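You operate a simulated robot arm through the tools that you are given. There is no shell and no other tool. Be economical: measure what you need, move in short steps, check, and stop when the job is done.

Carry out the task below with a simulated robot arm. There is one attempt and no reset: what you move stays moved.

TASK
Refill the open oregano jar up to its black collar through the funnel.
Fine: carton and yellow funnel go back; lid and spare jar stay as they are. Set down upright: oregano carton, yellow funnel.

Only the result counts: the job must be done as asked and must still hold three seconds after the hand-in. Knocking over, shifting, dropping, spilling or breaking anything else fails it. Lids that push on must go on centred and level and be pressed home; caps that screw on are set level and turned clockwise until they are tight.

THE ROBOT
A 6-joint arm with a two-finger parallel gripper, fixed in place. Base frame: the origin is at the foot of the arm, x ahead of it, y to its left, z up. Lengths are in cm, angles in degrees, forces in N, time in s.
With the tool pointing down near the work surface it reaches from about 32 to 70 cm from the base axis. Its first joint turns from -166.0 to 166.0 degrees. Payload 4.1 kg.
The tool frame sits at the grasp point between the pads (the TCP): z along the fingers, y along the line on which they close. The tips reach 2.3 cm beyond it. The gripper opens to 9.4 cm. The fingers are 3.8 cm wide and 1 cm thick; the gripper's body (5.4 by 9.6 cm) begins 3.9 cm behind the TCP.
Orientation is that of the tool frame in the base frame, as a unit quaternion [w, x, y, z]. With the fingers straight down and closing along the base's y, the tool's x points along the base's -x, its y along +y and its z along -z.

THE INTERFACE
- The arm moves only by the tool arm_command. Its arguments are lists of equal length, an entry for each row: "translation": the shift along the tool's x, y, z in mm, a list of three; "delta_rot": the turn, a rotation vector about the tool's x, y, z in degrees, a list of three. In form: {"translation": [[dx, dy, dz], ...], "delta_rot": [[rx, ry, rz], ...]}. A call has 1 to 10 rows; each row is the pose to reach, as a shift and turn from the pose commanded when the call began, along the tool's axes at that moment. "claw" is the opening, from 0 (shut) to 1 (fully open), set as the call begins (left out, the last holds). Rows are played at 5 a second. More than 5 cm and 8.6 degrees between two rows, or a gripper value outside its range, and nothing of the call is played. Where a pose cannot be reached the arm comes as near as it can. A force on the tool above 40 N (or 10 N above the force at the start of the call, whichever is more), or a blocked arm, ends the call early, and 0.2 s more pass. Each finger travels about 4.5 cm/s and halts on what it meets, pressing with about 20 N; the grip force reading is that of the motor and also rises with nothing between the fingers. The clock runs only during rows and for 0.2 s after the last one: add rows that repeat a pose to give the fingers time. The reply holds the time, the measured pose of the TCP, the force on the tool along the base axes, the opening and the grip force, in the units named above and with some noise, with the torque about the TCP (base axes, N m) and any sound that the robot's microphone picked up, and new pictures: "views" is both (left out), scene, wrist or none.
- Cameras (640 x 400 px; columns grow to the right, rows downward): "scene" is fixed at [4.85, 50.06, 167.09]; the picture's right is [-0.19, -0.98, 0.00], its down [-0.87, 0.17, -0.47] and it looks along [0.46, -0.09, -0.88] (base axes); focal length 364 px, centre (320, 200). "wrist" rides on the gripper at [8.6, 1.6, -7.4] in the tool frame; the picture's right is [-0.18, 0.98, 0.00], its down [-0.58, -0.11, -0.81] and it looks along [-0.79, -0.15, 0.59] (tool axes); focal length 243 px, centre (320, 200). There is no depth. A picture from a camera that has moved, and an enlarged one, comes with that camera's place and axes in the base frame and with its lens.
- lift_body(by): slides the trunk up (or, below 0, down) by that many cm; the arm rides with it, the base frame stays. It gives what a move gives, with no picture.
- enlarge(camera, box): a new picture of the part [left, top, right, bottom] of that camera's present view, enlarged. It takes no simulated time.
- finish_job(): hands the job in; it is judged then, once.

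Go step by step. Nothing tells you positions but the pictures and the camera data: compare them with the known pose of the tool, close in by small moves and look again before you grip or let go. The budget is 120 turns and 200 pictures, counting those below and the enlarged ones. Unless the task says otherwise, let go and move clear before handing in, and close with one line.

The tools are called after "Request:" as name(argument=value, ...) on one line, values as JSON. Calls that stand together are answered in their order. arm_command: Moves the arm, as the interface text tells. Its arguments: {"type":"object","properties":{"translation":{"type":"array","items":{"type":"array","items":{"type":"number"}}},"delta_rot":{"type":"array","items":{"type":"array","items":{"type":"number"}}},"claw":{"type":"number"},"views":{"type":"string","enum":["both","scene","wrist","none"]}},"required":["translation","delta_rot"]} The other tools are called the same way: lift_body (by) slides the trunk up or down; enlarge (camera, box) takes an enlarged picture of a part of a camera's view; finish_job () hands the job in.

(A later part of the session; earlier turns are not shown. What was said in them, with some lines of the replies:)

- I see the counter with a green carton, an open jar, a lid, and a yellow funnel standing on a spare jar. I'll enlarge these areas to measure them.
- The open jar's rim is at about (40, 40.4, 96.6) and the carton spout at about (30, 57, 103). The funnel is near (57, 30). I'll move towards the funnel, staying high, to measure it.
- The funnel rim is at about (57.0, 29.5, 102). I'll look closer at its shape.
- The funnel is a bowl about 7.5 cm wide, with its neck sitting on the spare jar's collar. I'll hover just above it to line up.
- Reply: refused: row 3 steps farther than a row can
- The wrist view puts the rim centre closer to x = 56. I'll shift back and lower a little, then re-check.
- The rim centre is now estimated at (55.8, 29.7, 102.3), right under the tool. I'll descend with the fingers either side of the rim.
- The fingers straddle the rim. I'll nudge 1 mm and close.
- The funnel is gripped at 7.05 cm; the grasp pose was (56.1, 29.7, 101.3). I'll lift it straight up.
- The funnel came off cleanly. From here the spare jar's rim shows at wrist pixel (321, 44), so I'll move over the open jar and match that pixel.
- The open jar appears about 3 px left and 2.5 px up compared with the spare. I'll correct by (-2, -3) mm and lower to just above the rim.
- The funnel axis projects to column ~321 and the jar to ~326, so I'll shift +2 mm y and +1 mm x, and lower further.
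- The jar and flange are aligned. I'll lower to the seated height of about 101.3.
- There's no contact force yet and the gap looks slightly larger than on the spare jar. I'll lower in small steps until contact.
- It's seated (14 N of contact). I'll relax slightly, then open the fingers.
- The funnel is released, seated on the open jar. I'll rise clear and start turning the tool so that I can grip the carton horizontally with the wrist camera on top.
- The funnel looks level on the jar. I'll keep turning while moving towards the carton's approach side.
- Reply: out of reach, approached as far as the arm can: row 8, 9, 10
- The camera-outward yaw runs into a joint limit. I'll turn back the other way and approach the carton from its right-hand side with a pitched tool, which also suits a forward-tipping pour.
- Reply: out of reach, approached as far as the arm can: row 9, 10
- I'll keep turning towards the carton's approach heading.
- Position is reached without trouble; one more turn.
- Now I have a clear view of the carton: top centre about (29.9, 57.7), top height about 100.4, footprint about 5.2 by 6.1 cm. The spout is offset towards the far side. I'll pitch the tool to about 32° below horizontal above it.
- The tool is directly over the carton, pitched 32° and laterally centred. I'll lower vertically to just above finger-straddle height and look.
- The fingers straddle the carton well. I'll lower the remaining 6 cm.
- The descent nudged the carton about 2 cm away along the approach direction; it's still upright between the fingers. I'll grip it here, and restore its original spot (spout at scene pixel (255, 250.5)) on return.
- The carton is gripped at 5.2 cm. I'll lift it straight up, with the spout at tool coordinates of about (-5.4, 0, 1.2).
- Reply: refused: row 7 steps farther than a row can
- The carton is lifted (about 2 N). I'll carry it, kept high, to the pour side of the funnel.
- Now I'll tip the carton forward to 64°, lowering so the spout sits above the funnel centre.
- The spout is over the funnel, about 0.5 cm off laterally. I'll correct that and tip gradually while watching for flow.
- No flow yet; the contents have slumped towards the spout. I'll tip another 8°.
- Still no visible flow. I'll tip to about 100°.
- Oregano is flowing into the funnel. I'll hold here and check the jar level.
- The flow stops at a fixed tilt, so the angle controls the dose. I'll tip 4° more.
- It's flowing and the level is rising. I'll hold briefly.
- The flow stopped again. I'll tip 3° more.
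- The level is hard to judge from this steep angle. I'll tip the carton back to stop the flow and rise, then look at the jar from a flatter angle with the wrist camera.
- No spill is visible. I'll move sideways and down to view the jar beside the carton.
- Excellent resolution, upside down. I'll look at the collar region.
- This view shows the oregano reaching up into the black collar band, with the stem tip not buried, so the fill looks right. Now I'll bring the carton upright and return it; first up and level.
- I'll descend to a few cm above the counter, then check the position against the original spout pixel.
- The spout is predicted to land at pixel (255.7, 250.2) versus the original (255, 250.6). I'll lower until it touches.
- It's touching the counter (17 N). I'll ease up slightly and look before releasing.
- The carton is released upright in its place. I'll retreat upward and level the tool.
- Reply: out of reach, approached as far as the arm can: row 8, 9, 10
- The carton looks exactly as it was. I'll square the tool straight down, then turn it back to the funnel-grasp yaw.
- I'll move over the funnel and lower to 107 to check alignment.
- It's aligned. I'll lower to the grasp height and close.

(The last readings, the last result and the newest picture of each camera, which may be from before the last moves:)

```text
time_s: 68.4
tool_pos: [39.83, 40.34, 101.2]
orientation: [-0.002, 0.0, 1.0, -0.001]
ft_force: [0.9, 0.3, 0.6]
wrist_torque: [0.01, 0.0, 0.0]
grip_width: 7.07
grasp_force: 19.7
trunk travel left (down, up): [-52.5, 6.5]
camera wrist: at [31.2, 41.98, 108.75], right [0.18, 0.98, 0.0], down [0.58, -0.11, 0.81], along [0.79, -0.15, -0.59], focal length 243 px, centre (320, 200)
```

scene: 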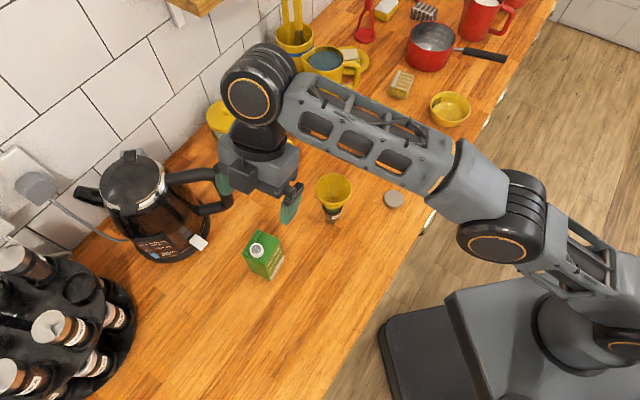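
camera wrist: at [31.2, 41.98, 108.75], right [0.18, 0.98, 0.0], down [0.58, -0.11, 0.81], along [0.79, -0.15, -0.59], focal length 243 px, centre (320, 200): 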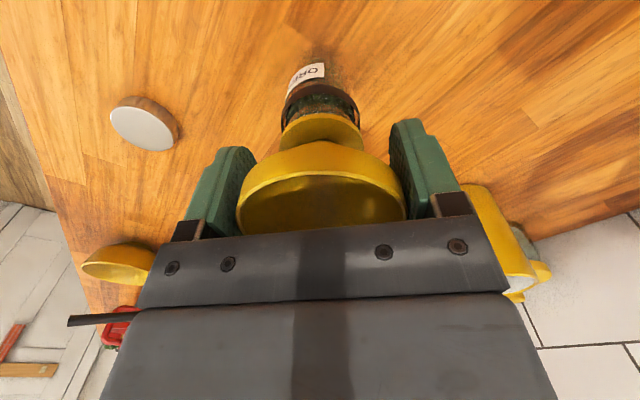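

Gripped. I'll lift straight up and look into the jar.

Request:
arm_command(translation=[[0, 0, -8], [0, 0, -18], [0, 0, -40], [0, 0, -65], [0, 0, -90], [0, 0, -121], [0, 0, -121]], delta_rot=[[0, 0, 0], [0, 0, 0], [0, 0, 0], [0, 0, 0], [0, 0, 0], [0, 0, 0], [0, 0, 0]], views="none")

Request:
enlarge(camera="wrist", box=[270, 0, 366, 60])

Request:
enlarge(camera="scene", box=[305, 185, 361, 225])

```text
time_s: 70.0
tool_pos: [40.07, 40.41, 113.31]
orientation: [-0.002, 0.0, 1.0, -0.001]
ft_force: [0.1, -0.3, -0.1]
wrist_torque: [0.0, -0.01, -0.01]
grip_width: 7.05
grasp_force: 19.4
trunk travel left (down, up): [-52.5, 6.5]
```

```text
6.67 times, centred on (318, 30) of wrist
camera zoom: at [31.26, 42.05, 120.85], right [0.18, 0.98, 0.0], down [0.58, -0.11, 0.81], along [0.79, -0.15, -0.59], focal length 1618 px, centre (333, 1333)
```

zoom: 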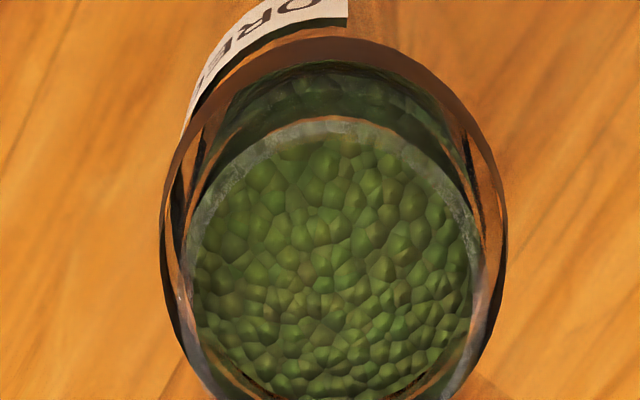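

```text
10.00 times, centred on (333, 205) of scene
camera zoom: at [4.85, 50.06, 167.09], right [-0.19, -0.98, 0.0], down [-0.87, 0.17, -0.47], along [0.46, -0.09, -0.88], focal length 3642 px, centre (190, 150)
```

zoom: 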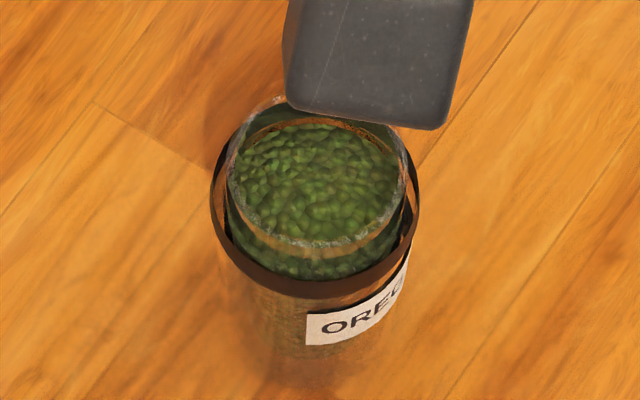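

The surface is clearly visible now. I'll zoom in more to judge it against the collar.

Request:
enlarge(camera="scene", box=[320, 192, 348, 218])

Request:
enlarge(camera="scene", box=[346, 124, 378, 158])

```text
15.38 times, centred on (334, 205) of scene
camera zoom: at [4.85, 50.06, 167.09], right [-0.19, -0.98, 0.0], down [-0.87, 0.17, -0.47], along [0.46, -0.09, -0.88], focal length 5603 px, centre (105, 123)
```

zoom: 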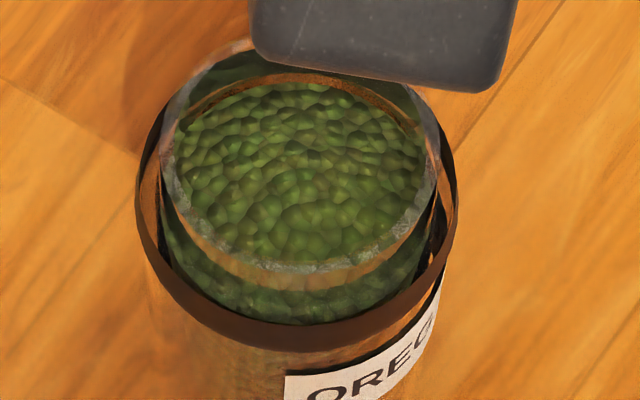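

```text
11.76 times, centred on (362, 141) of scene
camera zoom: at [4.85, 50.06, 167.09], right [-0.19, -0.98, 0.0], down [-0.87, 0.17, -0.47], along [0.46, -0.09, -0.88], focal length 4285 px, centre (-174, 894)
```

zoom: 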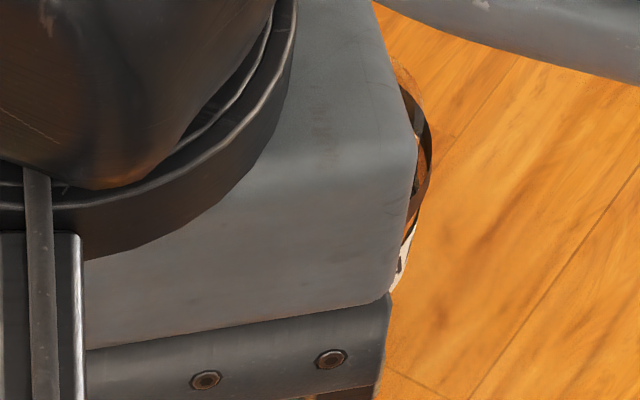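

The level sits right at the black collar, so the fill is done. Now I'll carry the funnel back over the spare jar.

Request:
arm_command(translation=[[-25, -17, 0], [-60, -40, 0], [-95, -63, 0], [-130, -87, 0], [-160.5, -107, 0], [-160.5, -107, 0], [-160.5, -107, 0]], delta_rot=[[0, 0, 0], [0, 0, 0], [0, 0, 0], [0, 0, 0], [0, 0, 0], [0, 0, 0], [0, 0, 0]], views="wrist")

Request:
enlarge(camera="wrist", box=[240, 0, 400, 100])

```text
time_s: 71.6
tool_pos: [56.18, 29.82, 113.16]
orientation: [-0.002, 0.0, 1.0, -0.002]
ft_force: [-0.2, 0.3, 0.5]
wrist_torque: [0.04, 0.02, 0.02]
grip_width: 7.05
grasp_force: 19.4
trunk travel left (down, up): [-52.5, 6.5]
camera wrist: at [47.39, 31.35, 120.79], right [0.18, 0.98, 0.0], down [0.58, -0.11, 0.81], along [0.79, -0.15, -0.59], focal length 243 px, centre (320, 200)
```

wrist: 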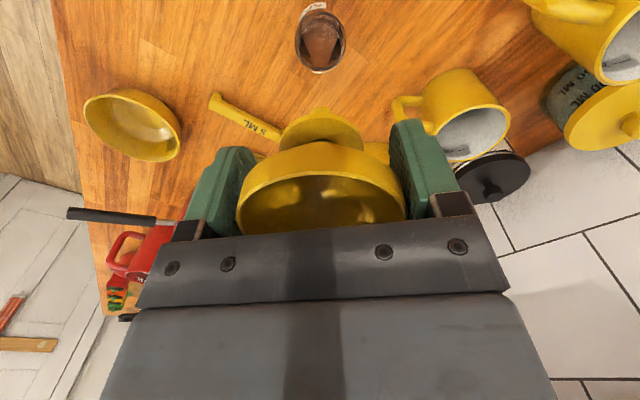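

```text
4.00 times, centred on (320, 50) of wrist
camera zoom: at [47.39, 31.35, 120.79], right [0.18, 0.98, 0.0], down [0.58, -0.11, 0.81], along [0.79, -0.15, -0.59], focal length 970 px, centre (320, 800)
```

zoom: 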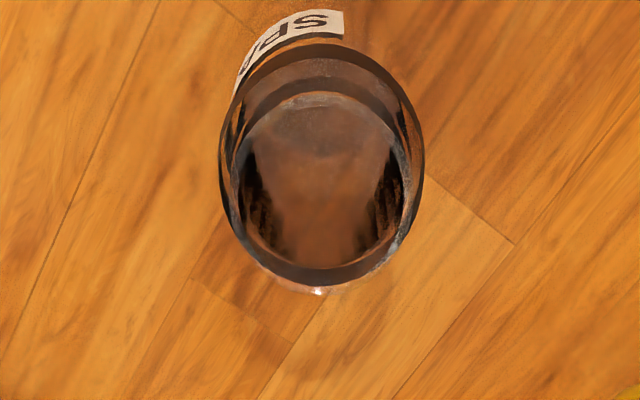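

It matches the earlier reference view. I'll lower to just above the rim and check.

Request:
arm_command(translation=[[0, 0, 30], [0, 0, 60], [0, 0, 90], [0, 0, 103], [0, 0, 103]], delta_rot=[[0, 0, 0], [0, 0, 0], [0, 0, 0], [0, 0, 0], [0, 0, 0]], views="none")

Request:
enlarge(camera="wrist", box=[220, 50, 420, 175])

```text
time_s: 72.8
tool_pos: [56.05, 29.55, 102.9]
orientation: [-0.002, 0.0, 1.0, -0.001]
ft_force: [-0.8, 0.1, 0.3]
wrist_torque: [0.01, -0.02, -0.02]
grip_width: 7.08
grasp_force: 20.0
trunk travel left (down, up): [-52.5, 6.5]
```

```text
3.20 times, centred on (320, 112) of wrist
camera zoom: at [47.35, 31.13, 110.44], right [0.18, 0.98, 0.0], down [0.58, -0.11, 0.8], along [0.79, -0.15, -0.59], focal length 776 px, centre (320, 480)
```

zoom: 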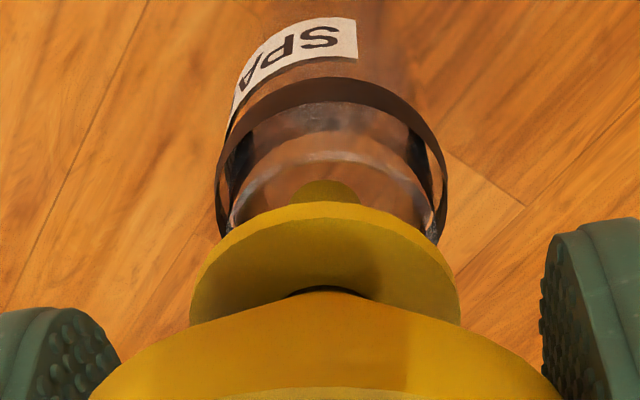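

I'll nudge 1 mm in x and y, then lower to seat it.

Request:
arm_command(translation=[[-1, 1, 3], [-1, 1, 8], [-1, 1, 12], [-1, 1, 15], [-1, 1, 15]], delta_rot=[[0, 0, 0], [0, 0, 0], [0, 0, 0], [0, 0, 0], [0, 0, 0]], views="none")

Request:
enlarge(camera="wrist", box=[220, 50, 420, 175])

```text
time_s: 74.0
tool_pos: [56.06, 29.78, 101.42]
orientation: [-0.003, 0.0, 1.0, -0.002]
ft_force: [-0.7, 0.2, -1.0]
wrist_torque: [0.0, -0.01, 0.0]
grip_width: 7.06
grasp_force: 19.9
trunk travel left (down, up): [-52.5, 6.5]
```

```text
3.20 times, centred on (320, 112) of wrist
camera zoom: at [47.42, 31.28, 109.04], right [0.18, 0.98, 0.0], down [0.58, -0.11, 0.81], along [0.79, -0.15, -0.59], focal length 776 px, centre (320, 480)
```

zoom: 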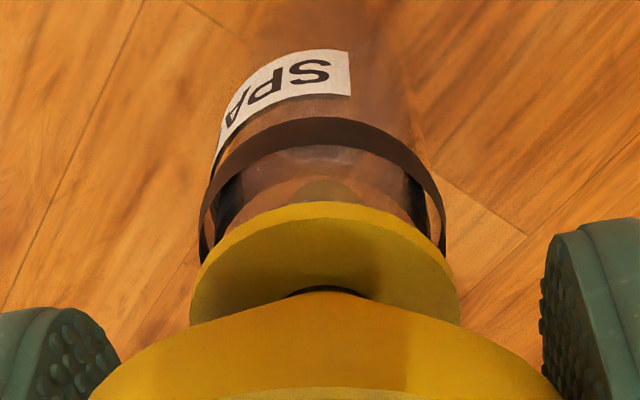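

Request:
arm_command(translation=[[0, 0, 1], [0, 0, 2], [0, 0, 2]], delta_rot=[[0, 0, 0], [0, 0, 0], [0, 0, 0]], views="none")

```text
time_s: 74.8
tool_pos: [55.93, 29.71, 101.35]
orientation: [-0.002, 0.0, 1.0, -0.002]
ft_force: [0.3, 0.0, 0.3]
wrist_torque: [0.02, -0.01, 0.01]
grip_width: 7.05
grasp_force: 19.8
trunk travel left (down, up): [-52.5, 6.5]
```

Request:
arm_command(translation=[[0, 0, 1], [0, 0, 2], [0, 0, 2]], delta_rot=[[0, 0, 0], [0, 0, 0], [0, 0, 0]], views="none")

```text
time_s: 75.6
tool_pos: [56.23, 29.74, 101.16]
orientation: [-0.001, 0.0, 1.0, 0.0]
ft_force: [-0.2, -0.2, 4.3]
wrist_torque: [-0.03, -0.02, 0.0]
grip_width: 7.04
grasp_force: 19.5
trunk travel left (down, up): [-52.5, 6.5]
```

Light contact at 4 N: it's seated. I'll release and check.

Request:
arm_command(translation=[[0, 0, 0], [0, 0, 0], [0, 0, 0], [0, 0, 0]], delta_rot=[[0, 0, 0], [0, 0, 0], [0, 0, 0], [0, 0, 0]], claw=1, views="wrist")

Request:
arm_command(translation=[[0, 0, -10], [0, 0, -30], [0, 0, -60], [0, 0, -100], [25, 0, -140], [65, 0, -150], [105, 0, -160], [145, 0, -160], [145, 0, -160]], delta_rot=[[0, 0, 0], [0, 0, 0], [0, 0, 0], [0, 0, 0], [0, 0, 0], [0, 0, 0], [0, 0, 0], [0, 0, 0], [0, 0, 0]])

Request:
enlarge(camera="scene", box=[330, 90, 410, 160])

```text
time_s: 76.6
tool_pos: [56.08, 29.74, 101.01]
orientation: [-0.002, 0.0, 1.0, -0.001]
ft_force: [-0.7, 0.1, -0.6]
wrist_torque: [-0.01, 0.01, 0.03]
grip_width: 9.4
grasp_force: 0.0
trunk travel left (down, up): [-52.5, 6.5]
camera wrist: at [47.45, 31.31, 108.67], right [0.18, 0.98, 0.0], down [0.58, -0.11, 0.81], along [0.79, -0.15, -0.59], focal length 243 px, centre (320, 200)
```

wrist: 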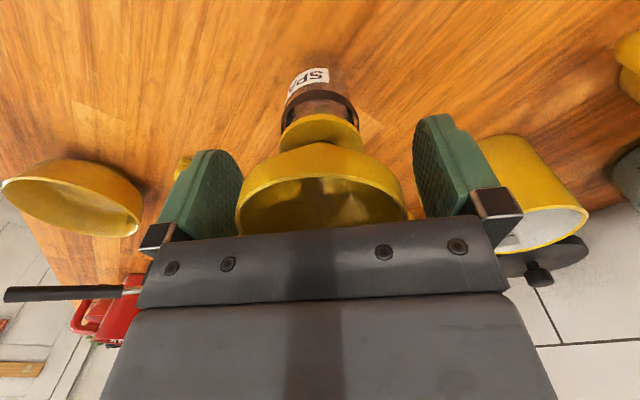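

```text
time_s: 78.6
tool_pos: [41.66, 29.74, 117.08]
orientation: [-0.002, 0.0, 1.0, -0.002]
ft_force: [-0.6, 0.3, 0.1]
wrist_torque: [-0.04, 0.01, 0.02]
grip_width: 9.39
grasp_force: 0.1
trunk travel left (down, up): [-52.5, 6.5]
camera wrist: at [33.02, 31.3, 124.62], right [0.18, 0.98, 0.0], down [0.58, -0.11, 0.81], along [0.79, -0.15, -0.59], focal length 243 px, centre (320, 200)
```

scene: 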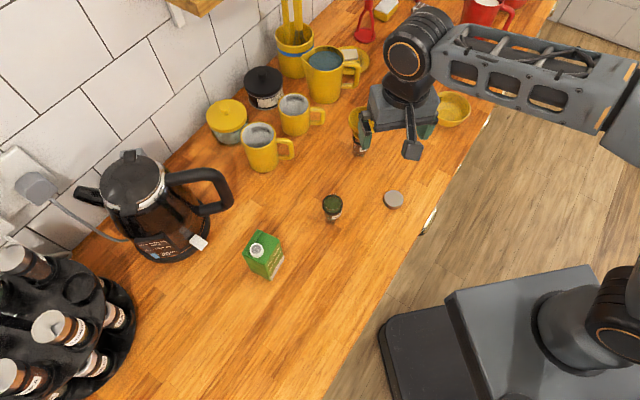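
wrist: 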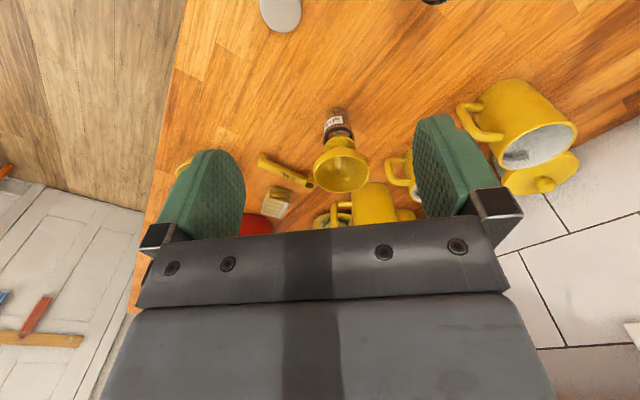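

```text
5.71 times, centred on (370, 125) of scene
camera zoom: at [4.85, 50.06, 167.09], right [-0.19, -0.98, 0.0], down [-0.87, 0.17, -0.47], along [0.46, -0.09, -0.88], focal length 2081 px, centre (34, 629)
```

zoom: 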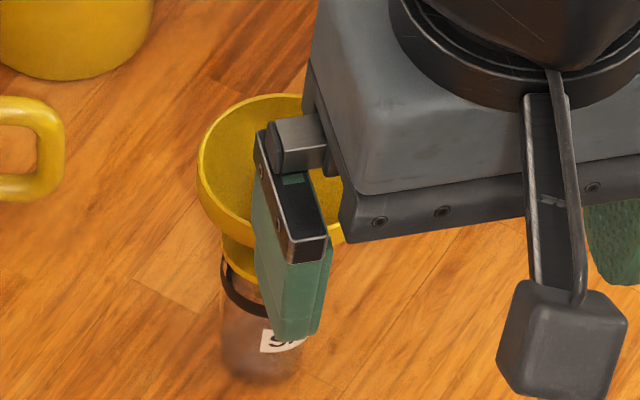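

Everything is back in place. One last look at the open jar and carton for spills or tilt.

Request:
enlarge(camera="scene", box=[220, 160, 420, 285])

Request:
enlarge(camera="wrist", box=[280, 90, 400, 200])

```text
3.20 times, centred on (320, 222) of scene
camera zoom: at [4.85, 50.06, 167.09], right [-0.19, -0.98, 0.0], down [-0.87, 0.17, -0.47], along [0.46, -0.09, -0.88], focal length 1165 px, centre (320, 128)
```

zoom: 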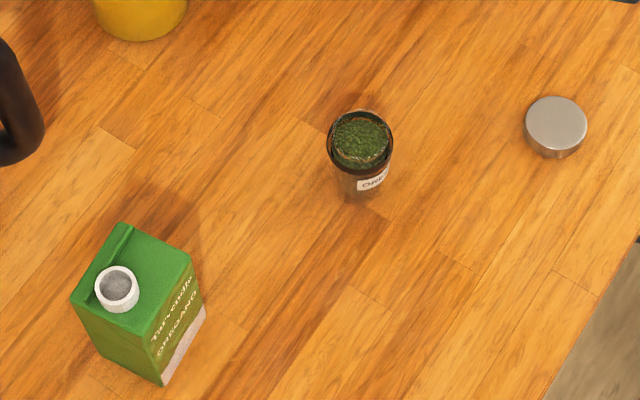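

```text
3.64 times, centred on (340, 145) of wrist
camera zoom: at [33.02, 31.3, 124.62], right [0.18, 0.98, 0.0], down [0.58, -0.11, 0.81], along [0.79, -0.15, -0.59], focal length 882 px, centre (247, 400)
```

zoom: 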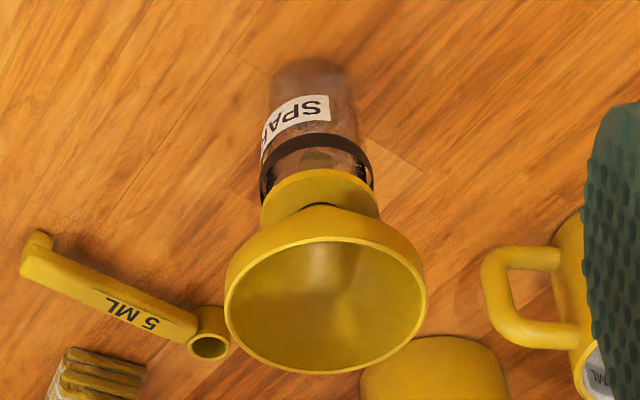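

I can't see any spills, the carton and funnel stand upright in their places, and the jar is filled to the collar. Handing in.

Request:
finish_job()

```text
The job is handed in.
```

The open oregano jar is filled to its black collar by eye (the level looks to be at the band's upper edge). The carton is back in its spot, upright and turned about 8° from how it stood. The yellow funnel is back on the spare jar. I didn't touch the lid or move the spare jar, and I saw no spills.
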